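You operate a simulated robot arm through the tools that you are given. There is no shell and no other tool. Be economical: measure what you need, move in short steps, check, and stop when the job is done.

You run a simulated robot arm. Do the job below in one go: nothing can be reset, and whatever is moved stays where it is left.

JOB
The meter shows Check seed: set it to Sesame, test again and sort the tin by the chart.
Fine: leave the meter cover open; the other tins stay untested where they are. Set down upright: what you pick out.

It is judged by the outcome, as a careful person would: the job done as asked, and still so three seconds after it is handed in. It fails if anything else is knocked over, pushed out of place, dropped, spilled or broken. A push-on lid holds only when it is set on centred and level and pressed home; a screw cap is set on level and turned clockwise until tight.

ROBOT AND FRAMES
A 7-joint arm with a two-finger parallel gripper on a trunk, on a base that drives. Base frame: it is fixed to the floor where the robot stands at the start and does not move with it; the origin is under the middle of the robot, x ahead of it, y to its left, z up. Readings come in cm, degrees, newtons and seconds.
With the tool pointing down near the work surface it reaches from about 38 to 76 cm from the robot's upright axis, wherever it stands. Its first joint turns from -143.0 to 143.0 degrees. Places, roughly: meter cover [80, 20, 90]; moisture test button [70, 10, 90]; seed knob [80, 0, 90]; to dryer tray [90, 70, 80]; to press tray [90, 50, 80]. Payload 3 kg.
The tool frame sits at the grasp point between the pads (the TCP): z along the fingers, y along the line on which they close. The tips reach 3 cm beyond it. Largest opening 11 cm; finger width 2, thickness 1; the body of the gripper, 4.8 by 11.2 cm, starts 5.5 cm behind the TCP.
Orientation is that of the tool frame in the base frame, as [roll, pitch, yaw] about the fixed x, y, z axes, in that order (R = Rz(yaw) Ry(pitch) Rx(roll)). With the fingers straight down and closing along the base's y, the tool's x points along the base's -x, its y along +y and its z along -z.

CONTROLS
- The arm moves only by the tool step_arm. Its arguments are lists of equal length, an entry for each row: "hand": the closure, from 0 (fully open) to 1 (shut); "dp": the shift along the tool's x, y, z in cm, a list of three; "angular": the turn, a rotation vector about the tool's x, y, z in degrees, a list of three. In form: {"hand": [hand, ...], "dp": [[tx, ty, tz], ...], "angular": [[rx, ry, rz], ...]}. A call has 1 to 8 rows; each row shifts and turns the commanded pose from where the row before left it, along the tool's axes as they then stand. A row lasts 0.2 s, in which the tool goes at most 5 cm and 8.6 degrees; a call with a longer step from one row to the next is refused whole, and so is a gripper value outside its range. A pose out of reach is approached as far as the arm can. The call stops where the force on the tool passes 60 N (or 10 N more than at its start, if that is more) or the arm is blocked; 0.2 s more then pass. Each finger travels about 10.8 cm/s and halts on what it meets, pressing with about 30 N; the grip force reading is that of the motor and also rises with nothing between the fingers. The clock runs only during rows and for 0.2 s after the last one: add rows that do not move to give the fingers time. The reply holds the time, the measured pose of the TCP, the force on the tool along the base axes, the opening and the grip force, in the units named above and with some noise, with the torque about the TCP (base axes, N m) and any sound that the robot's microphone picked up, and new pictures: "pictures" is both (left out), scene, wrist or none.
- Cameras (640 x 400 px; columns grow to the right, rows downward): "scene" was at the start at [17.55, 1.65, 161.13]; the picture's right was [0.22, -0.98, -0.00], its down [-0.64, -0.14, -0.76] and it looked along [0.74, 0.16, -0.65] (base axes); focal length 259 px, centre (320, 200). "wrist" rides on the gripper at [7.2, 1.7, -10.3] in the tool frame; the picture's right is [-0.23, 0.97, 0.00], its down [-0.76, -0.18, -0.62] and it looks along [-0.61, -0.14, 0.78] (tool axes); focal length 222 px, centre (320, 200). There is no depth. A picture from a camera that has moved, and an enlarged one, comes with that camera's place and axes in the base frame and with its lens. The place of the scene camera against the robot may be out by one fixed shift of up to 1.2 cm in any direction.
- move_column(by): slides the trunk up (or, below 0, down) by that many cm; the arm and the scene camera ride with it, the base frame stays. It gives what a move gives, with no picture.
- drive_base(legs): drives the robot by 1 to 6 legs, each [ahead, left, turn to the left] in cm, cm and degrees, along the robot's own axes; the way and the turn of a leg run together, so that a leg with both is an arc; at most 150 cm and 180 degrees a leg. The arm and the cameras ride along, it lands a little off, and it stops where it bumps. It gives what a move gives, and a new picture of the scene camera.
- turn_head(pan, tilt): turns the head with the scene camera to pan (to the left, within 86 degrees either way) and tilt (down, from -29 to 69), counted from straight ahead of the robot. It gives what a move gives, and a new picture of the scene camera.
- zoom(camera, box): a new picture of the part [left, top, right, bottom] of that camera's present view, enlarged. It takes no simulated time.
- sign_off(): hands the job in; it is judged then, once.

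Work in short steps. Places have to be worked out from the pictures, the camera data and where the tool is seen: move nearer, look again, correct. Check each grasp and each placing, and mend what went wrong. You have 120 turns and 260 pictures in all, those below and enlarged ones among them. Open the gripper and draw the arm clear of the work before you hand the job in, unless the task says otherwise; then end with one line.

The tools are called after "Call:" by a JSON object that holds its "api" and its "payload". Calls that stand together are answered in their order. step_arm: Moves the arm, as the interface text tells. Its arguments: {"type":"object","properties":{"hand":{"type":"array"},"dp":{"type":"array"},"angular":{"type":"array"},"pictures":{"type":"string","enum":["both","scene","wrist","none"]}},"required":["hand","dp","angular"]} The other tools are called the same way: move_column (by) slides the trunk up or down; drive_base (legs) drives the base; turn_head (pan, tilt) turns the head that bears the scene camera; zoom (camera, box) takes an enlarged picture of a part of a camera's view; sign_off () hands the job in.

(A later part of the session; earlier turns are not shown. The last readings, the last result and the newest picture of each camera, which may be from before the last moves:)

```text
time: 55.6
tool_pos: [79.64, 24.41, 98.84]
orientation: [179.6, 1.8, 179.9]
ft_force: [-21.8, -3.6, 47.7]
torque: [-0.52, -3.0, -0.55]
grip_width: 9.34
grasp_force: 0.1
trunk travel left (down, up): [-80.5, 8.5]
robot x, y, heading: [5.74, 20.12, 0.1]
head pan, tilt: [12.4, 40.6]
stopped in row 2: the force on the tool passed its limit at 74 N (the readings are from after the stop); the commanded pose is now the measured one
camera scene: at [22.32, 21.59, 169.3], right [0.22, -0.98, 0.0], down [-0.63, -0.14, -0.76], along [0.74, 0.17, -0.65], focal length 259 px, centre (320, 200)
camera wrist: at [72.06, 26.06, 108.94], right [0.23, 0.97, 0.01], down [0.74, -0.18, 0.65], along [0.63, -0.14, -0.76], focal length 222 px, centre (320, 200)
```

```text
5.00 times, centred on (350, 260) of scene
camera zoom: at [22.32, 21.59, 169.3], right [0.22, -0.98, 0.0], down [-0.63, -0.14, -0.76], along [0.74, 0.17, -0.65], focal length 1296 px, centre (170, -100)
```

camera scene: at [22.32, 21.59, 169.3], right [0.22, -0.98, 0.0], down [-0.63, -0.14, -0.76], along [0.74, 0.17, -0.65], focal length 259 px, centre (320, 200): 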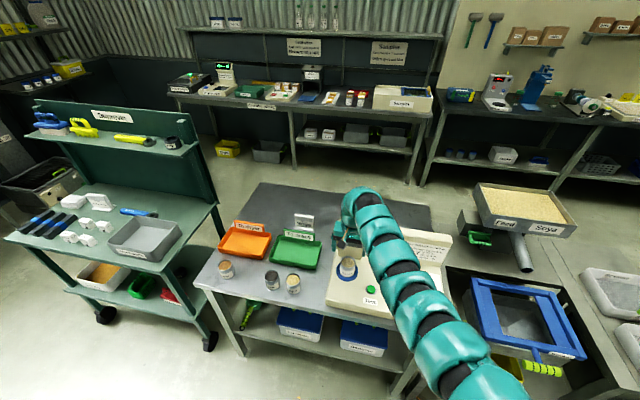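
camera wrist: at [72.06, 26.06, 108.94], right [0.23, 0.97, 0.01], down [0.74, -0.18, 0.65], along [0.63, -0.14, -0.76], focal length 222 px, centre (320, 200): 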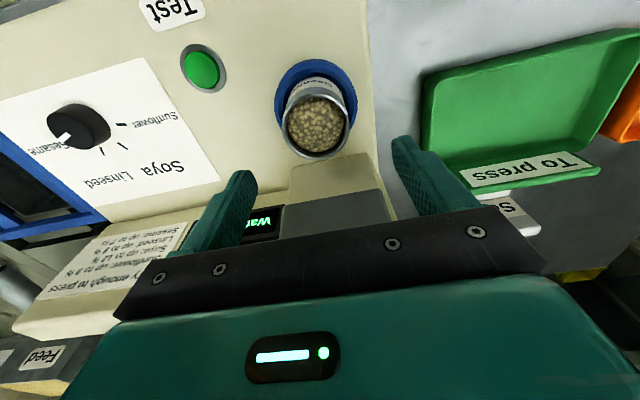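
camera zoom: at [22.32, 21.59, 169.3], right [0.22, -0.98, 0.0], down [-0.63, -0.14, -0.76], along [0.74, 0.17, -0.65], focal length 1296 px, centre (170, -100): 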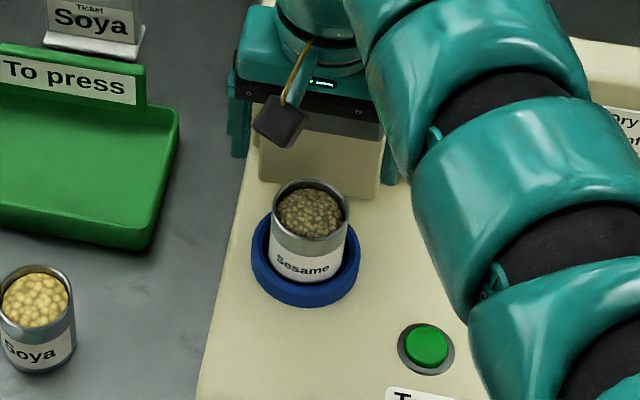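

Contact: the gripper body met something, likely the lid top. Back up straight and inspect.

Call:
{"api": "step_arm", "payload": {"hand": [0.15, 0.15, 0.15, 0.15], "dp": [[0, 0, -2], [0, 0, -4], [3, 0, -2], [4, 0, 0]], "angular": [[0, 0, 0], [0, -1.8, 0], [0, 0, 0], [0, 0, 0]]}}

Call:
{"api": "zoom", "payload": {"camera": "scene", "box": [300, 220, 400, 300]}}

Call:
{"api": "zoom", "payload": {"camera": "wrist", "box": [250, 40, 450, 240]}}

```text
time: 56.6
tool_pos: [72.33, 24.63, 105.84]
orientation: [180.0, 3.1, 180.0]
ft_force: [-1.0, -0.8, 0.7]
torque: [0.02, -0.02, 0.01]
grip_width: 9.34
grasp_force: 0.0
trunk travel left (down, up): [-80.5, 8.5]
robot x, y, heading: [5.84, 19.93, 0.3]
head pan, tilt: [12.4, 40.6]
camera scene: at [22.69, 22.12, 169.17], right [0.22, -0.98, 0.0], down [-0.63, -0.14, -0.76], along [0.74, 0.16, -0.65], focal length 259 px, centre (320, 200)
camera wrist: at [64.42, 26.42, 115.72], right [0.23, 0.97, 0.01], down [0.73, -0.18, 0.66], along [0.65, -0.14, -0.75], focal length 222 px, centre (320, 200)
```

scene: 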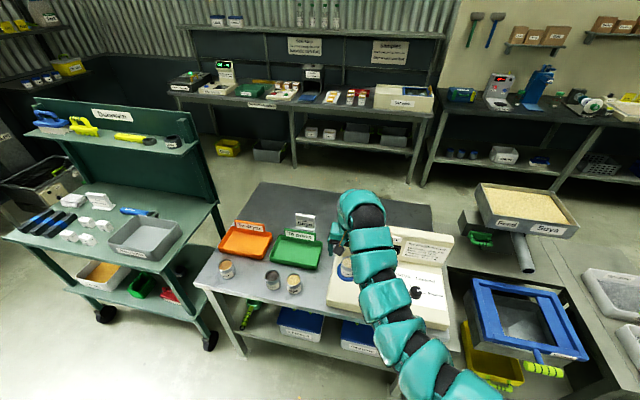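
wrist: 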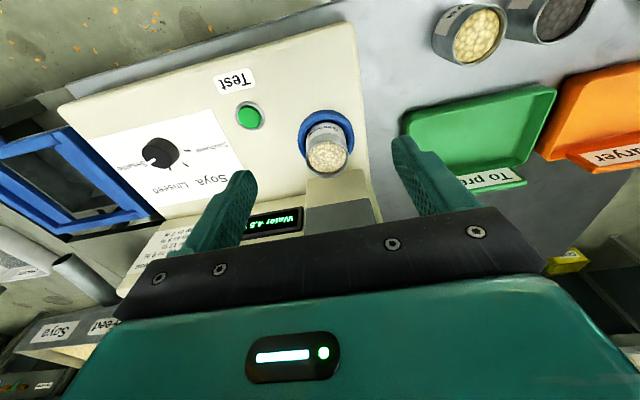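

```text
5.00 times, centred on (350, 260) of scene
camera zoom: at [22.69, 22.12, 169.17], right [0.22, -0.98, 0.0], down [-0.63, -0.14, -0.76], along [0.74, 0.16, -0.65], focal length 1296 px, centre (170, -100)
```

zoom: 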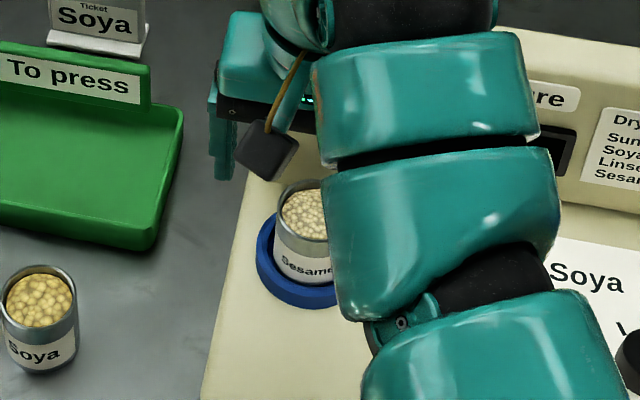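

```text
2.00 times, centred on (350, 140) of wrist
camera zoom: at [64.42, 26.42, 115.72], right [0.23, 0.97, 0.01], down [0.73, -0.18, 0.66], along [0.65, -0.14, -0.75], focal length 444 px, centre (260, 320)
```

zoom: 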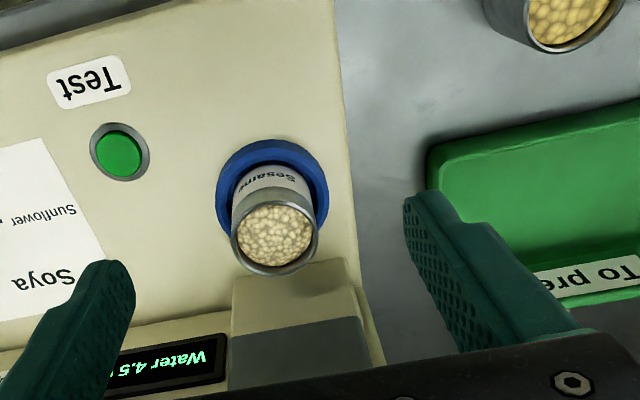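

The lid still stands open; the gripper body came too near it. I tilt the tool about 18° so that the body leans toward the robot, away from the lid.

Call:
{"api": "step_arm", "payload": {"hand": [0.15, 0.15, 0.15], "dp": [[0, 0, 0], [0, 0, 0], [0, 0, 0]], "angular": [[0, -7.5, 0], [0, -7.4, 0], [0, 0, 0]], "pictures": "wrist"}}

```text
time: 57.4
tool_pos: [72.64, 24.36, 105.59]
orientation: [179.9, 17.9, 180.0]
ft_force: [-1.2, 0.2, -0.5]
torque: [0.0, -0.01, -0.01]
grip_width: 9.35
grasp_force: 0.1
trunk travel left (down, up): [-80.5, 8.5]
robot x, y, heading: [5.86, 20.34, -0.0]
head pan, tilt: [12.4, 40.6]
camera wrist: at [62.45, 26.06, 113.22], right [0.22, 0.97, 0.07], down [0.53, -0.18, 0.83], along [0.82, -0.14, -0.56], focal length 222 px, centre (320, 200)
```

wrist: 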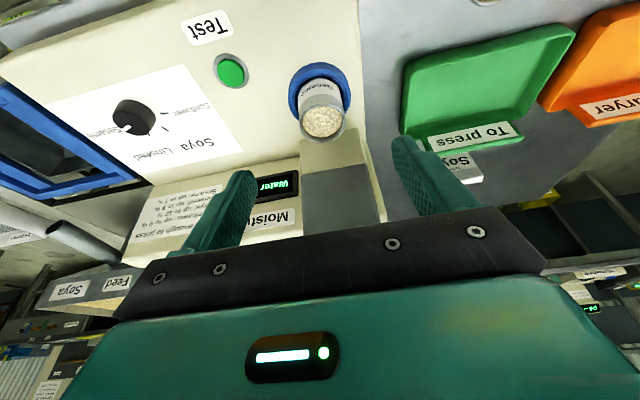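

Tilted. Approach along the tool to just above the tin (TCP ≈ 79.2, 24.35, 97).

Call:
{"api": "step_arm", "payload": {"hand": [0.15, 0.15, 0.15, 0.15], "dp": [[-1.18, 0, 3.4], [-1.18, 0, 3.4], [-1.17, 0, 3.4], [0, 0, 0]], "angular": [[0, 0, 0], [0, 0, 0], [0, 0, 0], [0, 0, 0]]}}

Call:
{"api": "zoom", "payload": {"camera": "scene", "box": [300, 220, 400, 300]}}

Call:
{"api": "zoom", "payload": {"camera": "wrist", "box": [220, 60, 420, 220]}}

```text
time: 58.4
tool_pos: [79.14, 24.51, 97.19]
orientation: [179.8, 17.9, 179.9]
ft_force: [-0.2, 0.0, 0.2]
torque: [0.01, 0.01, -0.01]
grip_width: 9.34
grasp_force: 0.0
trunk travel left (down, up): [-80.5, 8.5]
robot x, y, heading: [5.46, 19.91, 0.2]
head pan, tilt: [12.4, 40.6]
camera scene: at [22.97, 21.78, 169.15], right [0.22, -0.98, 0.0], down [-0.63, -0.14, -0.76], along [0.74, 0.16, -0.65], focal length 259 px, centre (320, 200)
camera wrist: at [69.05, 26.19, 104.77], right [0.22, 0.97, 0.07], down [0.53, -0.18, 0.83], along [0.82, -0.14, -0.56], focal length 222 px, centre (320, 200)
```

scene: 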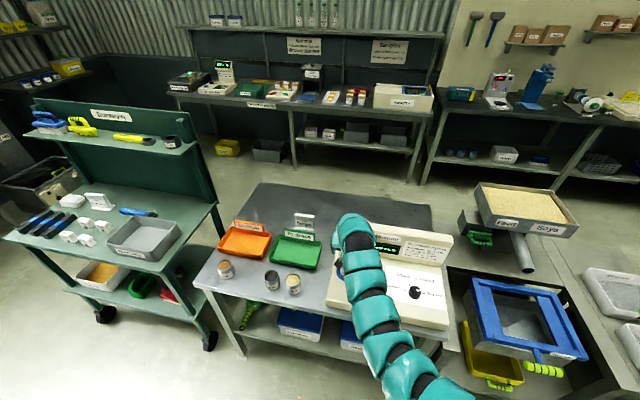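
wrist: 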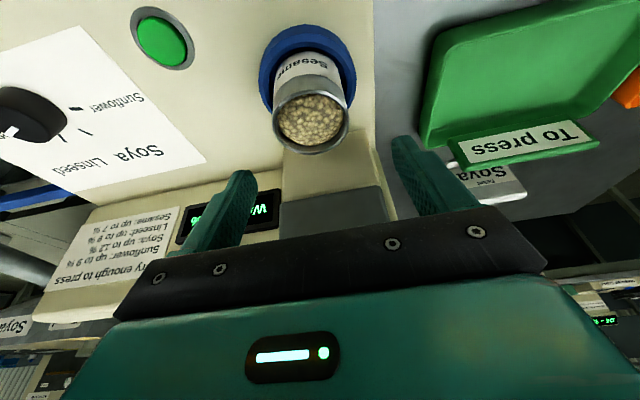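

```text
5.00 times, centred on (350, 260) of scene
camera zoom: at [22.97, 21.78, 169.15], right [0.22, -0.98, 0.0], down [-0.63, -0.14, -0.76], along [0.74, 0.16, -0.65], focal length 1296 px, centre (170, -100)
```

zoom: 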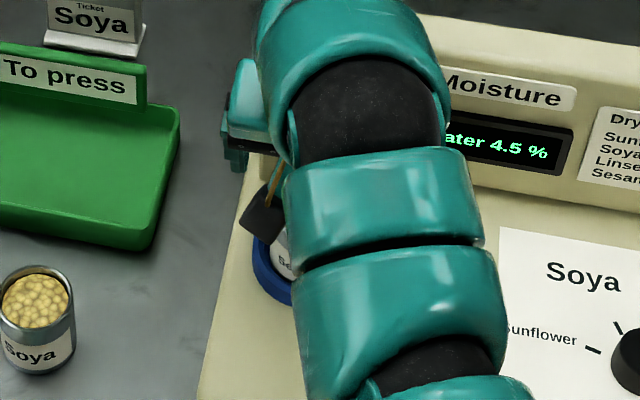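

```text
2.50 times, centred on (320, 140) of wrist
camera zoom: at [69.05, 26.19, 104.77], right [0.22, 0.97, 0.07], down [0.53, -0.18, 0.83], along [0.82, -0.14, -0.56], focal length 555 px, centre (320, 350)
```

zoom: 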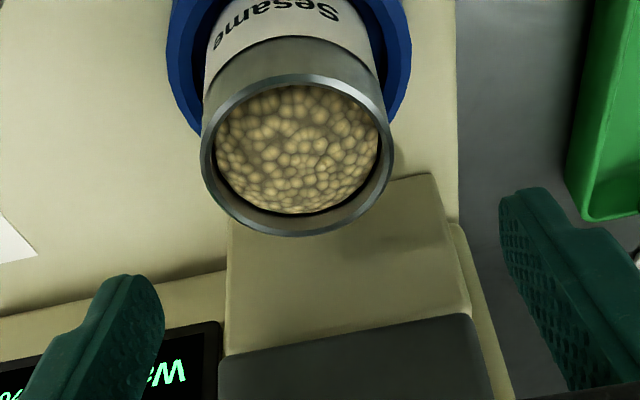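

Tin at (79.4, 24.25). Descend 6.3 cm vertically in small rows.

Call:
{"api": "step_arm", "payload": {"hand": [0.15, 0.15, 0.15, 0.15], "dp": [[0.5, -0.25, 2.05], [0.6, 0, 2.0], [0.6, 0, 2.0], [0, 0, 0]], "angular": [[0, 0, 0], [0, 0, 0], [0, 0, 0], [0, 0, 0]]}}

Call:
{"api": "zoom", "payload": {"camera": "wrist", "box": [220, 60, 420, 240]}}

```text
time: 59.4
tool_pos: [79.39, 24.35, 90.98]
orientation: [179.9, 17.9, -180.0]
ft_force: [0.2, 0.7, -0.2]
torque: [0.04, 0.03, -0.01]
grip_width: 9.34
grasp_force: 0.0
trunk travel left (down, up): [-80.5, 8.5]
robot x, y, heading: [5.63, 20.11, 0.3]
head pan, tilt: [12.4, 40.6]
camera scene: at [23.07, 21.73, 169.14], right [0.22, -0.98, 0.0], down [-0.63, -0.14, -0.76], along [0.74, 0.17, -0.65], focal length 259 px, centre (320, 200)
camera wrist: at [69.33, 26.0, 98.46], right [0.22, 0.97, 0.07], down [0.53, -0.18, 0.83], along [0.82, -0.14, -0.56], focal length 222 px, centre (320, 200)
```

scene: 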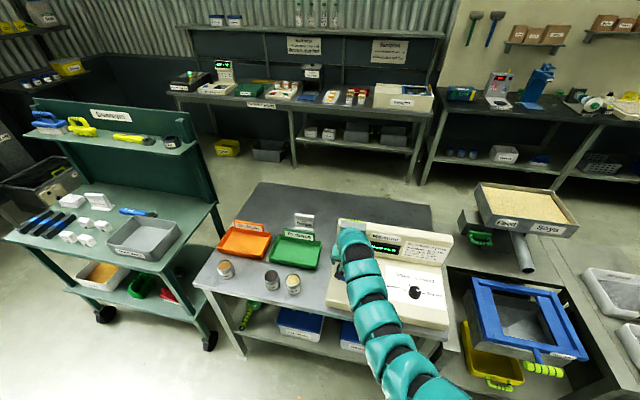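
wrist: 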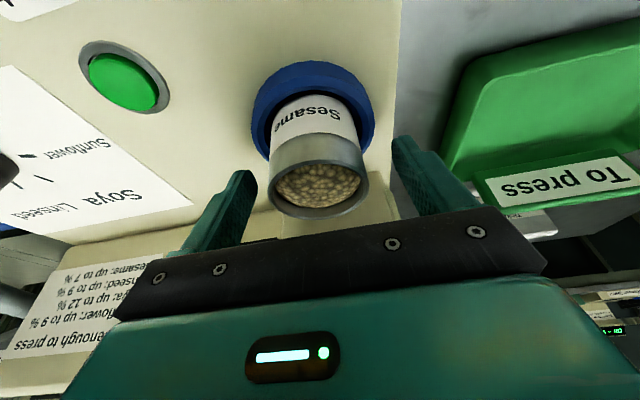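

```text
2.22 times, centred on (320, 150) of wrist
camera zoom: at [69.33, 26.0, 98.46], right [0.22, 0.97, 0.07], down [0.53, -0.18, 0.83], along [0.82, -0.14, -0.56], focal length 494 px, centre (320, 311)
```

zoom: 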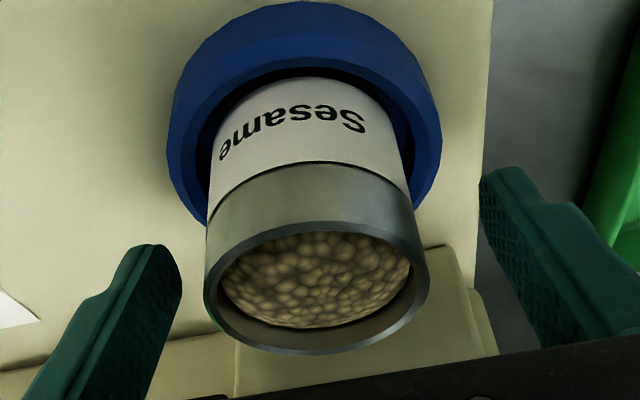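

The tin is between the fingers, with its rim at TCP height. Close on it.

Call:
{"api": "step_arm", "payload": {"hand": [0.35, 0.45, 0.6, 0.6, 0.6], "dp": [[0, 0, 0], [0, 0, 0], [0, 0, 0], [0, 0, 0], [0, 0, 0]], "angular": [[0, 0, 0], [0, 0, 0], [0, 0, 0], [0, 0, 0], [0, 0, 0]], "pictures": "wrist"}}

```text
time: 60.6
tool_pos: [79.44, 24.42, 90.86]
orientation: [179.9, 17.9, -180.0]
ft_force: [0.8, -0.9, 0.9]
torque: [-0.08, -0.03, 0.04]
grip_width: 5.5
grasp_force: 29.9
trunk travel left (down, up): [-80.5, 8.5]
robot x, y, heading: [5.59, 19.85, 0.1]
head pan, tilt: [12.4, 40.6]
camera wrist: at [69.33, 26.0, 98.47], right [0.22, 0.97, 0.07], down [0.53, -0.18, 0.83], along [0.82, -0.14, -0.56], focal length 222 px, centre (320, 200)
```

wrist: 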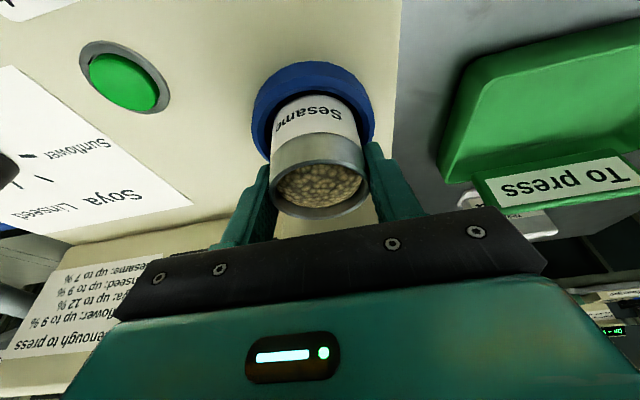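

Gripped at 5.5 cm. Lift slowly straight up a little first (vertical = tool −0.31x, −0.95z).

Call:
{"api": "step_arm", "payload": {"hand": [0.6, 0.6, 0.6, 0.6], "dp": [[-0.31, 0, -0.95], [-0.31, 0, -0.95], [-0.31, 0, -0.95], [0, 0, 0]], "angular": [[0, 0, 0], [0, 0, 0], [0, 0, 0], [0, 0, 0]], "pictures": "wrist"}}

```text
time: 61.6
tool_pos: [79.35, 24.2, 93.7]
orientation: [179.9, 17.9, -180.0]
ft_force: [0.6, 0.0, 0.0]
torque: [0.02, 0.0, 0.03]
grip_width: 5.45
grasp_force: 30.2
trunk travel left (down, up): [-80.5, 8.5]
robot x, y, heading: [5.86, 19.9, 0.1]
head pan, tilt: [12.4, 40.6]
camera wrist: at [69.3, 25.91, 101.33], right [0.22, 0.97, 0.07], down [0.53, -0.18, 0.83], along [0.82, -0.14, -0.56], focal length 222 px, centre (320, 200)
```

wrist: 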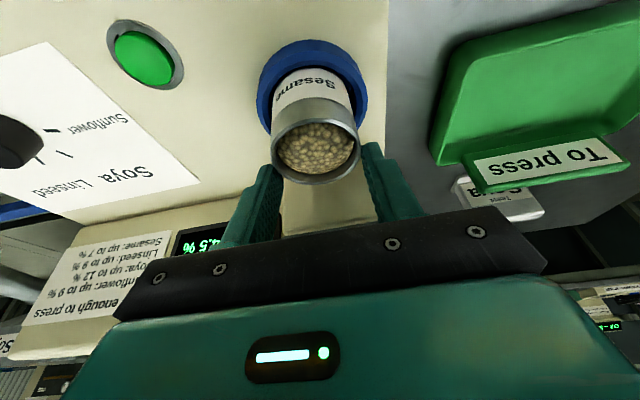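

The tin seems not to have followed fully, so I zoom to check.

Call:
{"api": "zoom", "payload": {"camera": "wrist", "box": [220, 30, 420, 230]}}

Call:
{"api": "zoom", "payload": {"camera": "scene", "box": [310, 230, 390, 310]}}

```text
2.00 times, centred on (320, 130) of wrist
camera zoom: at [69.3, 25.91, 101.33], right [0.22, 0.97, 0.07], down [0.53, -0.18, 0.83], along [0.82, -0.14, -0.56], focal length 444 px, centre (320, 340)
```

zoom: 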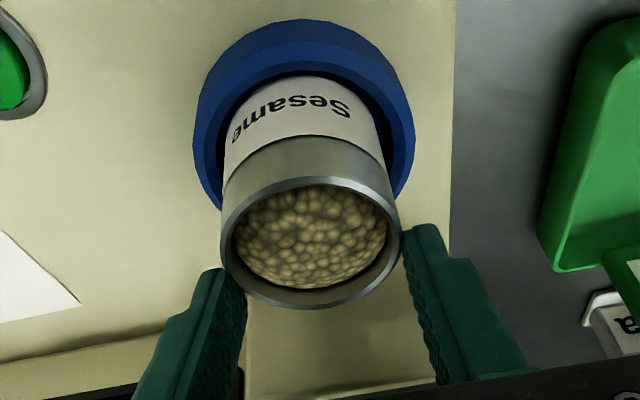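

```text
5.00 times, centred on (350, 270) of scene
camera zoom: at [23.11, 21.72, 169.13], right [0.22, -0.98, 0.0], down [-0.63, -0.14, -0.76], along [0.74, 0.17, -0.65], focal length 1296 px, centre (170, -150)
```

zoom: 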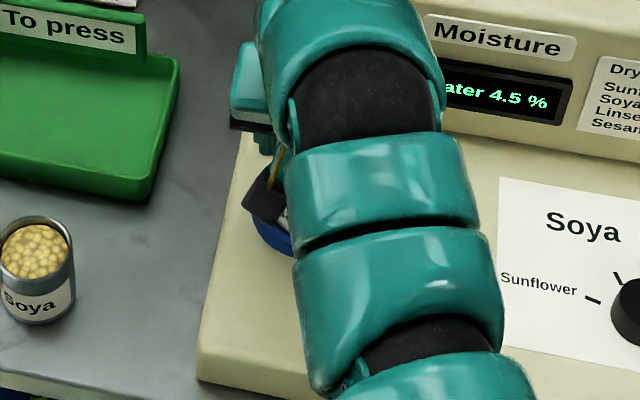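

The pads sat too far to the rear and slid off; the tin is still in its cup. Open, shift ~0.4 cm nearer the robot, go deeper and regrip.

Call:
{"api": "step_arm", "payload": {"hand": [0.3, 0.3, 0.3, 0.3], "dp": [[0, 0, 0], [0.33, 0, 0], [0.65, 0, 2.0], [0.65, 0, 1.95]], "angular": [[0, 0, 0], [0, 0, 0], [0, 0, 0], [0, 0, 0]], "pictures": "wrist"}}

Call:
{"api": "zoom", "payload": {"camera": "wrist", "box": [220, 50, 420, 250]}}

```text
time: 62.6
tool_pos: [79.05, 24.2, 89.92]
orientation: [179.9, 18.1, 180.0]
ft_force: [-4.0, -0.3, 16.7]
torque: [-0.68, 0.16, -0.08]
grip_width: 7.71
grasp_force: 0.1
trunk travel left (down, up): [-80.5, 8.5]
robot x, y, heading: [5.76, 19.88, 0.2]
head pan, tilt: [12.4, 40.6]
camera wrist: at [68.85, 25.94, 97.31], right [0.22, 0.97, 0.07], down [0.53, -0.18, 0.83], along [0.82, -0.14, -0.55], focal length 222 px, centre (320, 200)
```

wrist: 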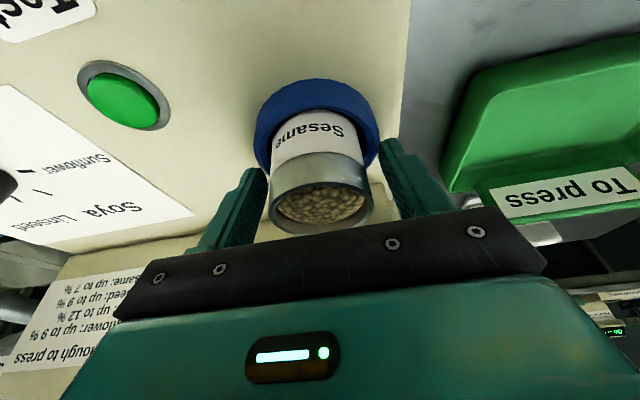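

```text
2.00 times, centred on (320, 150) of wrist
camera zoom: at [68.85, 25.94, 97.31], right [0.22, 0.97, 0.07], down [0.53, -0.18, 0.83], along [0.82, -0.14, -0.55], focal length 444 px, centre (320, 300)
```

zoom: 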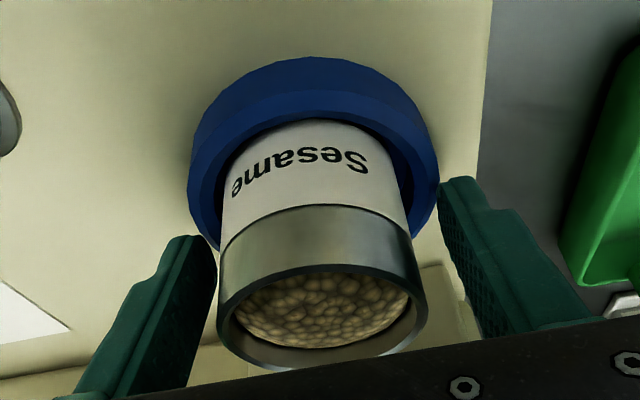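

A finger rests on the cup ring (ring top z≈87). Raise 0.5 cm and close firmly.

Call:
{"api": "step_arm", "payload": {"hand": [0.3, 0.5, 0.7, 0.8, 0.8, 0.8], "dp": [[-0.15, 0.05, -0.47], [0, 0, 0], [0, 0, 0], [0, 0, 0], [0, 0, 0], [0, 0, 0]], "angular": [[0, 0, 0], [0, 0, 0], [0, 0, 0], [0, 0, 0], [0, 0, 0], [0, 0, 0]], "pictures": "wrist"}}

Call:
{"api": "zoom", "payload": {"camera": "wrist", "box": [220, 50, 420, 250]}}

```text
time: 64.0
tool_pos: [78.93, 24.24, 89.96]
orientation: [179.9, 18.0, 180.0]
ft_force: [0.2, -0.5, 0.3]
torque: [-0.01, -0.01, -0.02]
grip_width: 5.5
grasp_force: 29.1
trunk travel left (down, up): [-80.5, 8.5]
robot x, y, heading: [5.9, 19.8, 0.1]
head pan, tilt: [12.4, 40.6]
camera wrist: at [68.9, 25.99, 97.54], right [0.22, 0.97, 0.07], down [0.53, -0.18, 0.83], along [0.82, -0.14, -0.56], focal length 222 px, centre (320, 200)
```

wrist: 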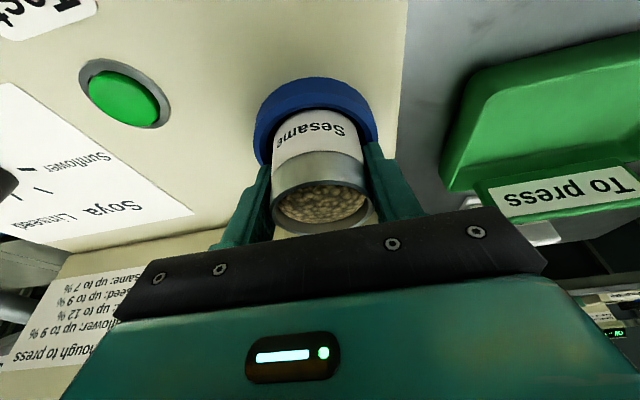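

```text
2.00 times, centred on (320, 150) of wrist
camera zoom: at [68.9, 25.99, 97.54], right [0.22, 0.97, 0.07], down [0.53, -0.18, 0.83], along [0.82, -0.14, -0.56], focal length 444 px, centre (320, 300)
```

zoom: 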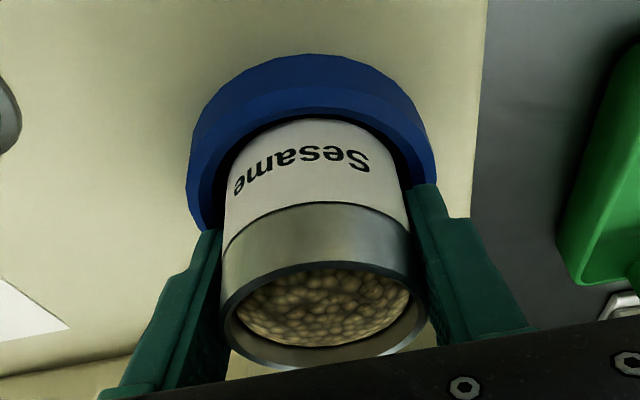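

Gripped again. Lift 1.5 cm slowly and check that it follows.

Call:
{"api": "step_arm", "payload": {"hand": [0.8, 0.8, 0.8, 0.8, 0.8], "dp": [[-0.1, 0, -0.3], [-0.1, 0, -0.3], [-0.15, 0, -0.45], [-0.15, 0, -0.45], [0, 0, 0]], "angular": [[0, 0, 0], [0, 0, 0], [0, 0, 0], [0, 0, 0], [0, 0, 0]], "pictures": "wrist"}}

Call:
{"api": "zoom", "payload": {"camera": "wrist", "box": [220, 50, 420, 250]}}

```text
time: 65.2
tool_pos: [79.0, 24.1, 91.51]
orientation: [179.8, 17.9, 180.0]
ft_force: [-0.5, 0.1, -1.0]
torque: [0.0, -0.01, 0.01]
grip_width: 5.52
grasp_force: 29.7
trunk travel left (down, up): [-80.5, 8.5]
robot x, y, heading: [5.73, 19.96, -0.2]
head pan, tilt: [12.4, 40.6]
camera wrist: at [68.97, 25.91, 99.1], right [0.22, 0.97, 0.07], down [0.53, -0.18, 0.83], along [0.82, -0.14, -0.56], focal length 222 px, centre (320, 200)
```

wrist: 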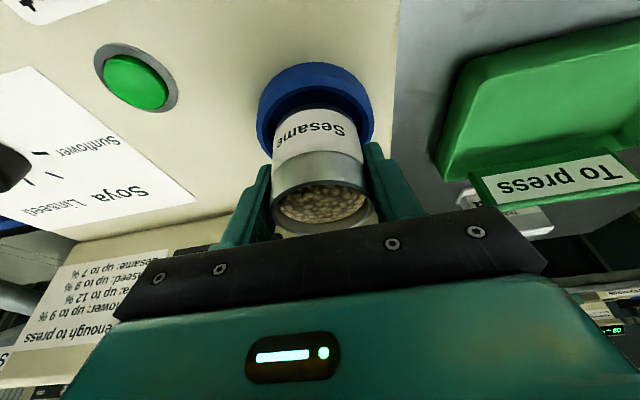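

```text
2.00 times, centred on (320, 150) of wrist
camera zoom: at [68.97, 25.91, 99.1], right [0.22, 0.97, 0.07], down [0.53, -0.18, 0.83], along [0.82, -0.14, -0.56], focal length 444 px, centre (320, 300)
```

zoom: 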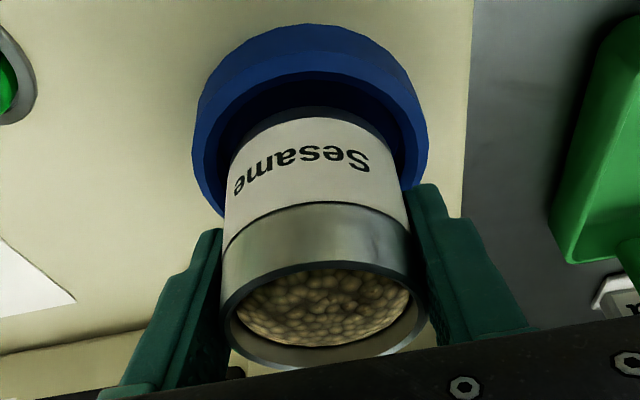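

The tin follows the hand now. Lift it another ~10 cm smoothly.

Call:
{"api": "step_arm", "payload": {"hand": [0.8, 0.8, 0.8, 0.8, 0.8, 0.8, 0.8, 0.8], "dp": [[-0.3, 0, -0.9], [-0.45, 0, -1.4], [-0.55, 0, -1.7], [-0.55, 0, -1.7], [-0.55, 0, -1.7], [-0.45, 0, -1.4], [-0.2, 0, -0.7], [0, 0, 0]], "angular": [[0, 0, 0], [0, 0, 0], [0, 0, 0], [0, 0, 0], [0, 0, 0], [0, 0, 0], [0, 0, 0], [0, 0, 0]], "pictures": "both"}}

```text
time: 67.0
tool_pos: [79.07, 24.21, 101.55]
orientation: [180.0, 17.9, 179.9]
ft_force: [0.5, 0.0, -1.6]
torque: [-0.02, -0.01, -0.01]
grip_width: 5.51
grasp_force: 30.0
trunk travel left (down, up): [-80.5, 8.5]
robot x, y, heading: [5.41, 20.11, 0.3]
head pan, tilt: [12.4, 40.6]
camera scene: at [23.1, 21.73, 169.13], right [0.22, -0.98, 0.0], down [-0.63, -0.14, -0.76], along [0.74, 0.17, -0.65], focal length 259 px, centre (320, 200)
camera wrist: at [68.91, 25.86, 109.15], right [0.22, 0.97, 0.07], down [0.53, -0.18, 0.83], along [0.82, -0.14, -0.56], focal length 222 px, centre (320, 200)
```

scene: 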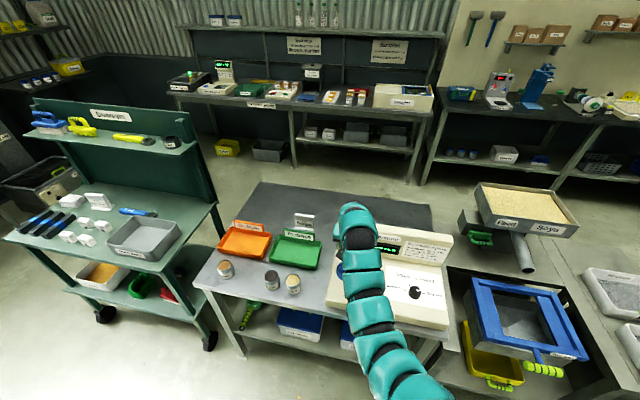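
wrist: 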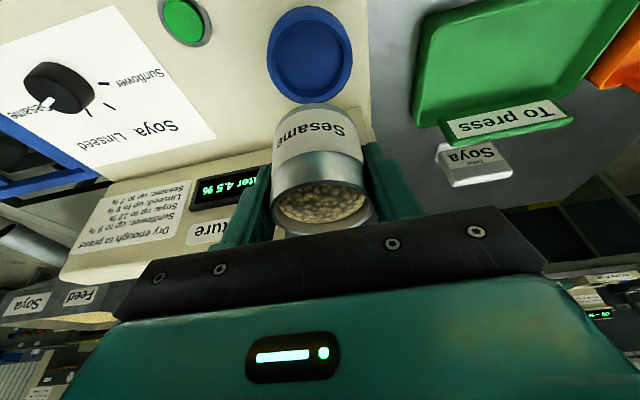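

The tin is up, level and clear of the cup. Drive left first, then ahead, towards the green tray.

Call:
{"api": "drive_base", "payload": {"legs": [[0, 24, 0]]}}

Call:
{"api": "step_arm", "payload": {"hand": [0.8], "dp": [[0, 0, 0]], "angular": [[0, 0, 0]], "pictures": "wrist"}}

```text
time: 68.8
tool_pos: [79.08, 48.1, 101.53]
orientation: [179.8, 17.9, 179.8]
ft_force: [0.4, 1.2, -0.7]
torque: [-0.02, 0.01, 0.0]
grip_width: 5.49
grasp_force: 30.0
trunk travel left (down, up): [-80.5, 8.5]
robot x, y, heading: [5.54, 44.25, -0.2]
head pan, tilt: [12.4, 40.6]
camera scene: at [23.1, 45.89, 169.13], right [0.21, -0.98, 0.0], down [-0.64, -0.14, -0.76], along [0.74, 0.16, -0.65], focal length 259 px, centre (320, 200)
```

scene: 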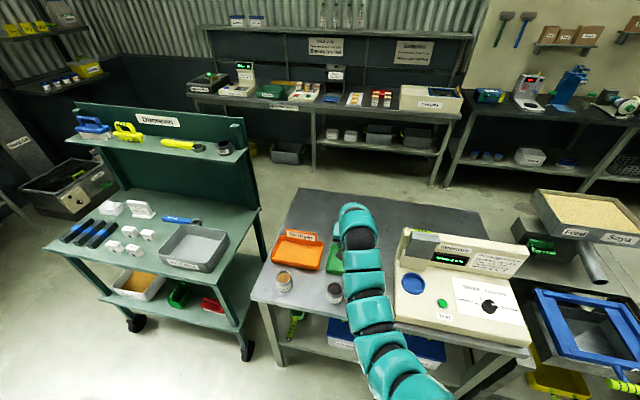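

```text
time: 69.2
tool_pos: [79.01, 48.02, 101.52]
orientation: [179.8, 17.9, 179.8]
ft_force: [-0.6, 0.1, -0.4]
torque: [0.02, 0.03, -0.02]
grip_width: 5.51
grasp_force: 30.0
trunk travel left (down, up): [-80.5, 8.5]
robot x, y, heading: [5.29, 44.39, -0.1]
head pan, tilt: [12.4, 40.6]
camera wrist: at [68.93, 49.75, 109.15], right [0.22, 0.97, 0.07], down [0.53, -0.18, 0.83], along [0.82, -0.14, -0.56], focal length 222 px, centre (320, 200)
```

wrist: 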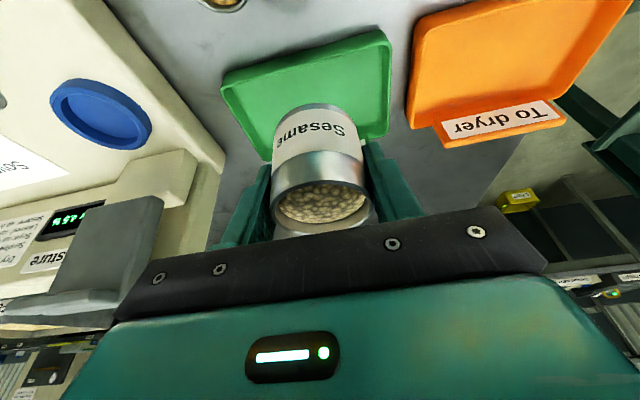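

The lid remains open. The tray spans x≈80–93, y≈37.7–56.4, so its centre is about (86.5, 47). Drive ahead 7.5 cm.

Call:
{"api": "drive_base", "payload": {"legs": [[7.5, 0, 0]]}}

Call:
{"api": "step_arm", "payload": {"hand": [0.8, 0.8, 0.8, 0.8], "dp": [[0, -0.9, 0], [0.6, 0, 1.9], [0.6, 0, 1.9], [0, 0, 0]], "angular": [[0, 0, 0], [0, 0, 0], [0, 0, 0], [0, 0, 0]], "pictures": "wrist"}}

```text
time: 70.2
tool_pos: [86.49, 48.12, 101.46]
orientation: [179.9, 17.8, 180.0]
ft_force: [0.0, 1.1, -1.3]
torque: [0.01, 0.02, 0.03]
grip_width: 5.5
grasp_force: 29.8
trunk travel left (down, up): [-80.5, 8.5]
robot x, y, heading: [12.89, 44.0, 0.2]
head pan, tilt: [12.4, 40.6]
camera scene: at [30.63, 45.75, 169.11], right [0.21, -0.98, 0.0], down [-0.64, -0.14, -0.76], along [0.74, 0.16, -0.65], focal length 259 px, centre (320, 200)
```

scene: 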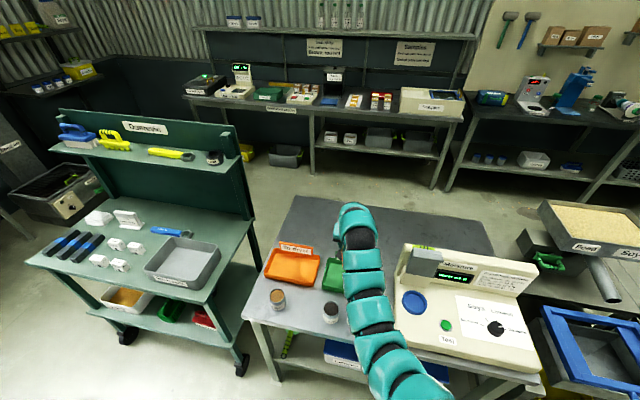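

```text
time: 71.2
tool_pos: [86.38, 47.19, 97.46]
orientation: [179.9, 17.8, 179.8]
ft_force: [-1.4, 0.2, -0.6]
torque: [0.0, 0.03, 0.02]
grip_width: 5.51
grasp_force: 30.1
trunk travel left (down, up): [-80.5, 8.5]
robot x, y, heading: [13.15, 44.41, -0.1]
head pan, tilt: [12.4, 40.6]
camera wrist: at [76.26, 48.9, 105.08], right [0.22, 0.97, 0.07], down [0.53, -0.18, 0.83], along [0.82, -0.14, -0.56], focal length 222 px, centre (320, 200)
```

wrist: 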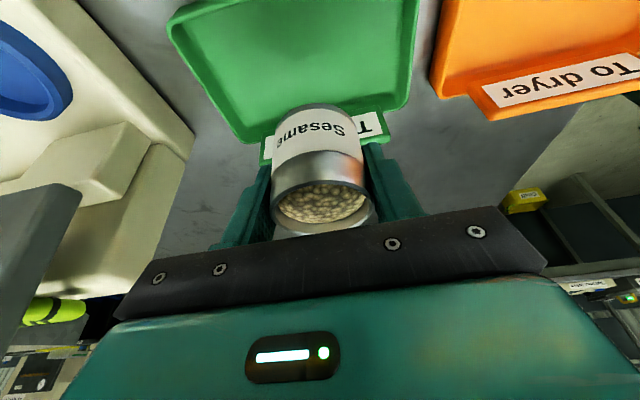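

Over the tray centre. Lower the trunk 7 cm, so that the arm keeps range for the last part.

Call:
{"api": "move_column", "payload": {"by": -7}}

Call:
{"api": "step_arm", "payload": {"hand": [0.8, 0.8, 0.8, 0.8], "dp": [[0.31, 0.2, 0.95], [0.31, 0, 0.95], [0.15, 0, 0.47], [0, 0, 0]], "angular": [[0, 0, 0], [0, 0, 0], [0, 0, 0], [0, 0, 0]]}}

Call:
{"api": "zoom", "payload": {"camera": "wrist", "box": [160, 0, 480, 250]}}

```text
time: 72.3
tool_pos: [86.43, 47.19, 90.56]
orientation: [179.8, 17.9, 179.8]
ft_force: [0.0, 0.4, -0.2]
torque: [0.04, -0.03, 0.0]
grip_width: 5.49
grasp_force: 30.1
trunk travel left (down, up): [-73.5, 15.5]
robot x, y, heading: [12.66, 44.33, 0.1]
head pan, tilt: [12.4, 40.6]
```

```text
time: 73.3
tool_pos: [86.28, 47.22, 88.05]
orientation: [179.9, 17.8, 179.7]
ft_force: [-0.4, 0.1, -1.2]
torque: [-0.01, 0.01, -0.03]
grip_width: 5.5
grasp_force: 29.9
trunk travel left (down, up): [-73.5, 15.5]
robot x, y, heading: [13.08, 44.11, -0.2]
head pan, tilt: [12.4, 40.6]
camera scene: at [30.43, 45.75, 162.13], right [0.21, -0.98, 0.0], down [-0.64, -0.14, -0.76], along [0.74, 0.16, -0.65], focal length 259 px, centre (320, 200)
camera wrist: at [76.27, 49.0, 95.62], right [0.22, 0.97, 0.07], down [0.53, -0.18, 0.83], along [0.82, -0.14, -0.56], focal length 222 px, centre (320, 200)
```

scene: 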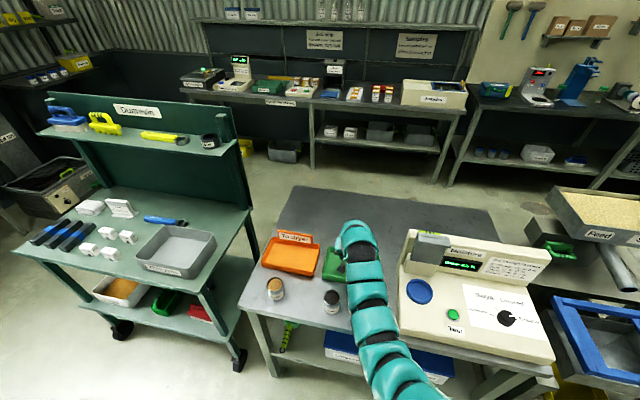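
wrist: 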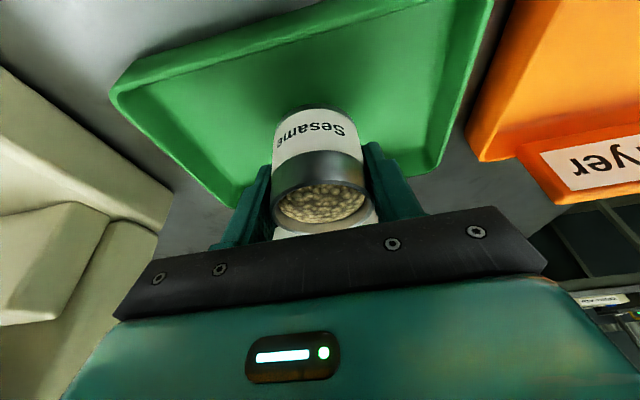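

```text
1.60 times, centred on (320, 125) of wrist
camera zoom: at [76.27, 49.0, 95.62], right [0.22, 0.97, 0.07], down [0.53, -0.18, 0.83], along [0.82, -0.14, -0.56], focal length 355 px, centre (320, 320)
```

zoom: 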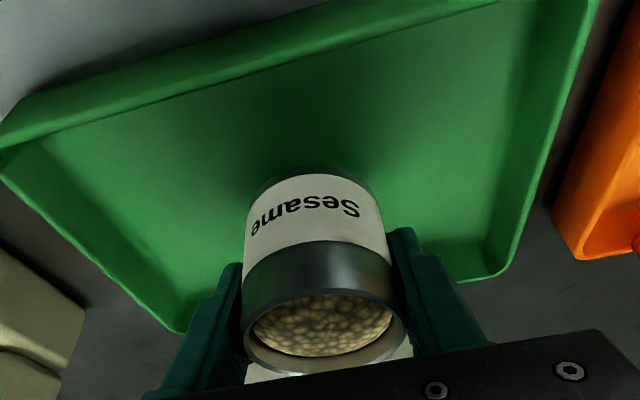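

Inside the tray outline. Lower in small steps until contact.

Call:
{"api": "step_arm", "payload": {"hand": [0.8, 0.8, 0.8, 0.8, 0.8], "dp": [[0.15, 0, 0.47], [0.15, 0, 0.47], [0.15, 0, 0.47], [0.12, 0, 0.38], [0, 0, 0]], "angular": [[0, 0, 0], [0, 0, 0], [0, 0, 0], [0, 0, 0], [0, 0, 0]], "pictures": "wrist"}}

Call:
{"api": "zoom", "payload": {"camera": "wrist", "box": [160, 0, 480, 250]}}

```text
time: 74.5
tool_pos: [86.46, 47.36, 86.18]
orientation: [179.9, 17.9, 179.9]
ft_force: [-0.8, -0.4, -1.1]
torque: [0.0, -0.02, 0.01]
grip_width: 5.52
grasp_force: 29.8
trunk travel left (down, up): [-73.5, 15.5]
robot x, y, heading: [12.76, 43.98, 0.1]
head pan, tilt: [12.4, 40.6]
camera wrist: at [76.29, 49.07, 93.76], right [0.22, 0.97, 0.07], down [0.53, -0.18, 0.83], along [0.82, -0.14, -0.56], focal length 222 px, centre (320, 200)
```

wrist: 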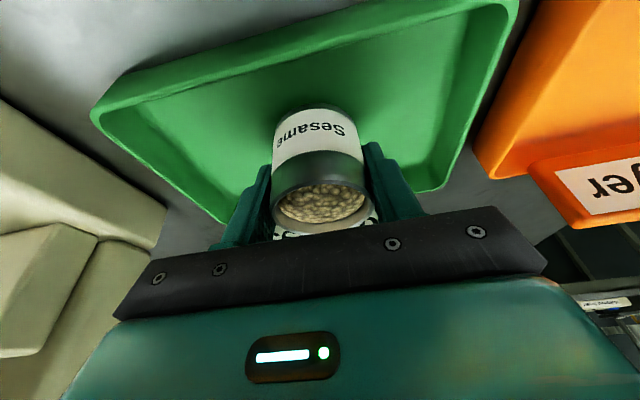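

```text
1.60 times, centred on (320, 125) of wrist
camera zoom: at [76.29, 49.07, 93.76], right [0.22, 0.97, 0.07], down [0.53, -0.18, 0.83], along [0.82, -0.14, -0.56], focal length 355 px, centre (320, 320)
```

zoom: 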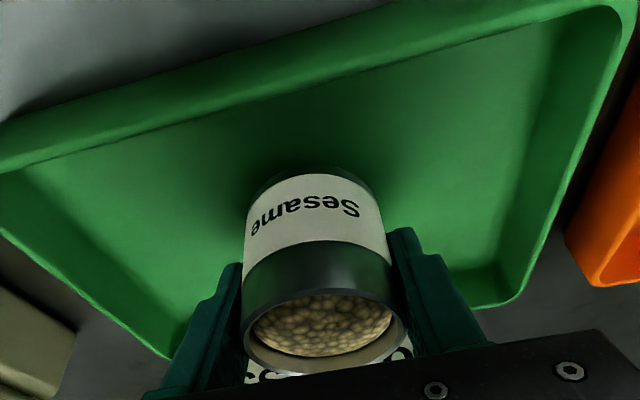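

No contact yet. Continue down in finer steps.

Call:
{"api": "step_arm", "payload": {"hand": [0.8, 0.8, 0.8, 0.8, 0.8, 0.8], "dp": [[0.09, 0, 0.28], [0.09, 0, 0.28], [0.09, 0, 0.28], [0.09, 0, 0.28], [0.06, 0, 0.19], [0, 0, 0]], "angular": [[0, 0, 0], [0, 0, 0], [0, 0, 0], [0, 0, 0], [0, 0, 0], [0, 0, 0]], "pictures": "wrist"}}

```text
time: 75.9
tool_pos: [86.34, 47.27, 84.99]
orientation: [179.8, 18.0, 179.8]
ft_force: [0.5, 0.3, 10.9]
torque: [-0.14, 0.21, 0.0]
grip_width: 5.49
grasp_force: 30.1
trunk travel left (down, up): [-73.5, 15.5]
robot x, y, heading: [12.94, 44.02, 0.1]
head pan, tilt: [12.4, 40.6]
camera wrist: at [76.22, 49.07, 92.54], right [0.22, 0.97, 0.07], down [0.53, -0.18, 0.83], along [0.82, -0.14, -0.56], focal length 222 px, centre (320, 200)
```

wrist: 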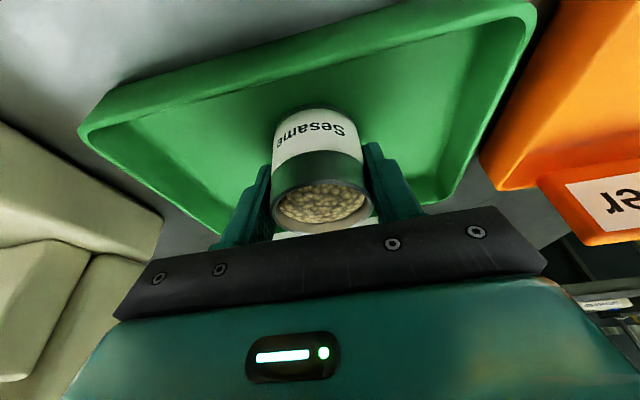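

Contact (11 N up). Open the fingers gently.

Call:
{"api": "step_arm", "payload": {"hand": [0.48, 0.45, 0.4, 0.35, 0.3], "dp": [[0, 0, 0], [0, 0, 0], [0, 0, 0], [0, 0, 0], [0, 0, 0]], "angular": [[0, 0, 0], [0, 0, 0], [0, 0, 0], [0, 0, 0], [0, 0, 0]], "pictures": "wrist"}}

```text
time: 77.1
tool_pos: [86.24, 47.32, 84.78]
orientation: [179.9, 17.9, 179.9]
ft_force: [-0.3, -0.3, 0.7]
torque: [0.0, -0.01, -0.02]
grip_width: 7.71
grasp_force: 0.1
trunk travel left (down, up): [-73.5, 15.5]
robot x, y, heading: [12.42, 43.97, 0.0]
head pan, tilt: [12.4, 40.6]
camera wrist: at [76.22, 49.08, 92.4], right [0.22, 0.97, 0.07], down [0.53, -0.18, 0.83], along [0.82, -0.14, -0.56], focal length 222 px, centre (320, 200)
```

wrist: 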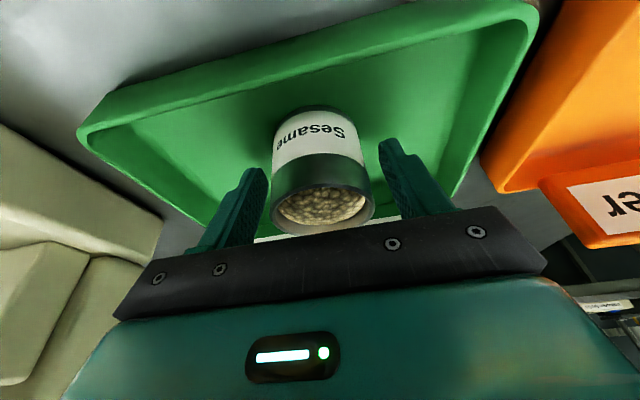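

The tin stands free. Withdraw along the tool axis slowly, then up.

Call:
{"api": "step_arm", "payload": {"hand": [0.25, 0.25, 0.25, 0.25, 0.25, 0.25, 0.25], "dp": [[-0.3, 0, -1], [-0.6, 0, -2], [-1, 0, -3], [-1, 0, -3], [-1.2, 0, -4], [-1.2, 0, -4], [0, 0, 0]], "angular": [[0, 0, 0], [0, 0, 0], [0, 0, 0], [0, 0, 0], [0, 0, 0], [0, 0, 0], [0, 0, 0]]}}

Call:
{"api": "zoom", "payload": {"camera": "wrist", "box": [160, 0, 480, 200]}}

```text
time: 78.7
tool_pos: [86.21, 47.43, 102.47]
orientation: [179.9, 17.9, 179.9]
ft_force: [-0.5, 0.8, 0.1]
torque: [-0.01, 0.01, -0.04]
grip_width: 8.24
grasp_force: 0.1
trunk travel left (down, up): [-73.5, 15.5]
robot x, y, heading: [12.92, 44.35, 0.2]
head pan, tilt: [12.4, 40.6]
camera scene: at [30.44, 45.78, 162.13], right [0.22, -0.98, 0.0], down [-0.64, -0.14, -0.76], along [0.74, 0.16, -0.65], focal length 259 px, centre (320, 200)
camera wrist: at [76.07, 49.08, 110.07], right [0.22, 0.97, 0.07], down [0.53, -0.18, 0.83], along [0.82, -0.14, -0.56], focal length 222 px, centre (320, 200)
```

scene: 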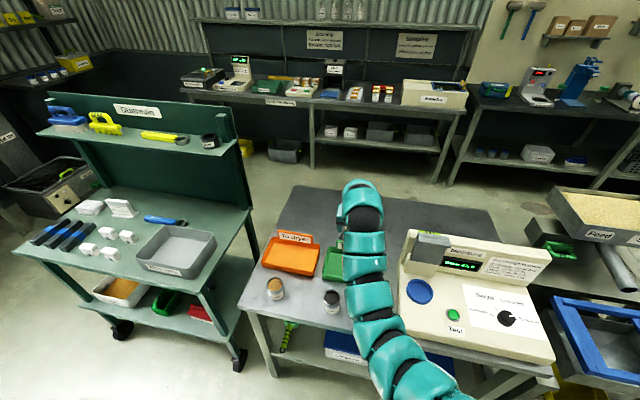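
wrist: 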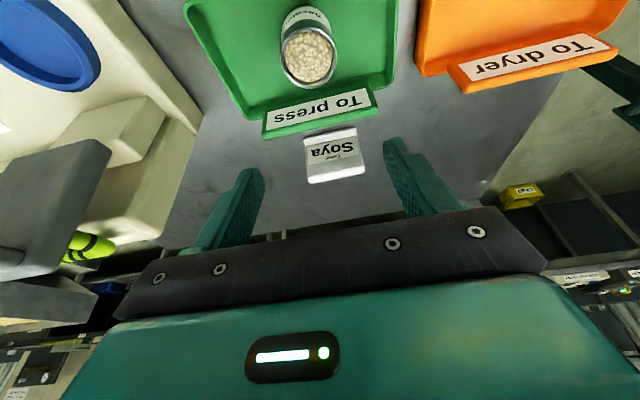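

```text
2.00 times, centred on (320, 100) of wrist
camera zoom: at [76.07, 49.08, 110.07], right [0.22, 0.97, 0.07], down [0.53, -0.18, 0.83], along [0.82, -0.14, -0.56], focal length 444 px, centre (320, 400)
```

zoom: 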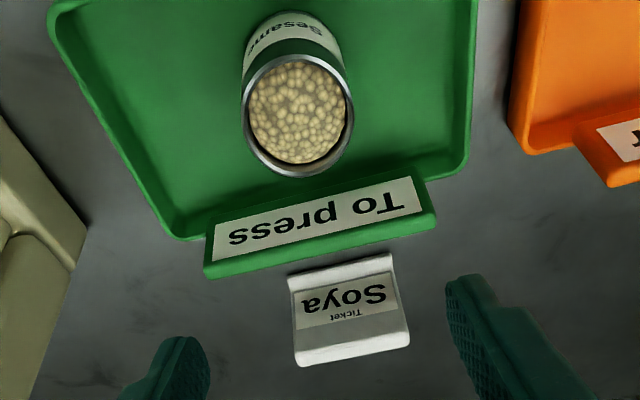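

The tin stands upright in the green tray. I drive back to clear the arm and check everything.

Call:
{"api": "drive_base", "payload": {"legs": [[-30, 0, 0]]}}

Call:
{"api": "zoom", "payload": {"camera": "scene", "box": [240, 180, 540, 330]}}

```text
time: 80.8
tool_pos: [55.84, 47.41, 102.52]
orientation: [179.8, 17.8, 179.9]
ft_force: [0.4, -0.3, 0.0]
torque: [-0.01, -0.02, 0.03]
grip_width: 8.24
grasp_force: 0.1
trunk travel left (down, up): [-73.5, 15.5]
robot x, y, heading: [-17.41, 43.86, 0.1]
head pan, tilt: [12.4, 40.6]
camera scene: at [0.1, 45.77, 162.15], right [0.22, -0.98, 0.0], down [-0.63, -0.14, -0.76], along [0.74, 0.16, -0.65], focal length 259 px, centre (320, 200)
```

scene: 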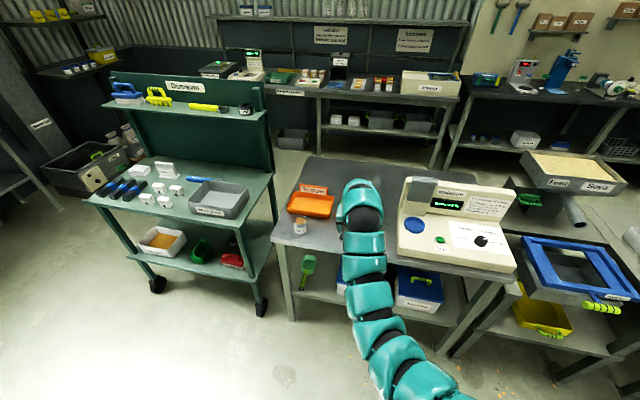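

```text
2.13 times, centred on (390, 255) of scene
camera zoom: at [0.1, 45.77, 162.15], right [0.22, -0.98, 0.0], down [-0.63, -0.14, -0.76], along [0.74, 0.16, -0.65], focal length 553 px, centre (171, 83)
```

zoom: 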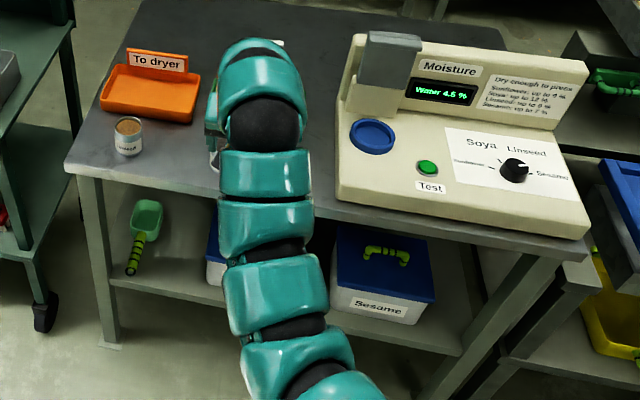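

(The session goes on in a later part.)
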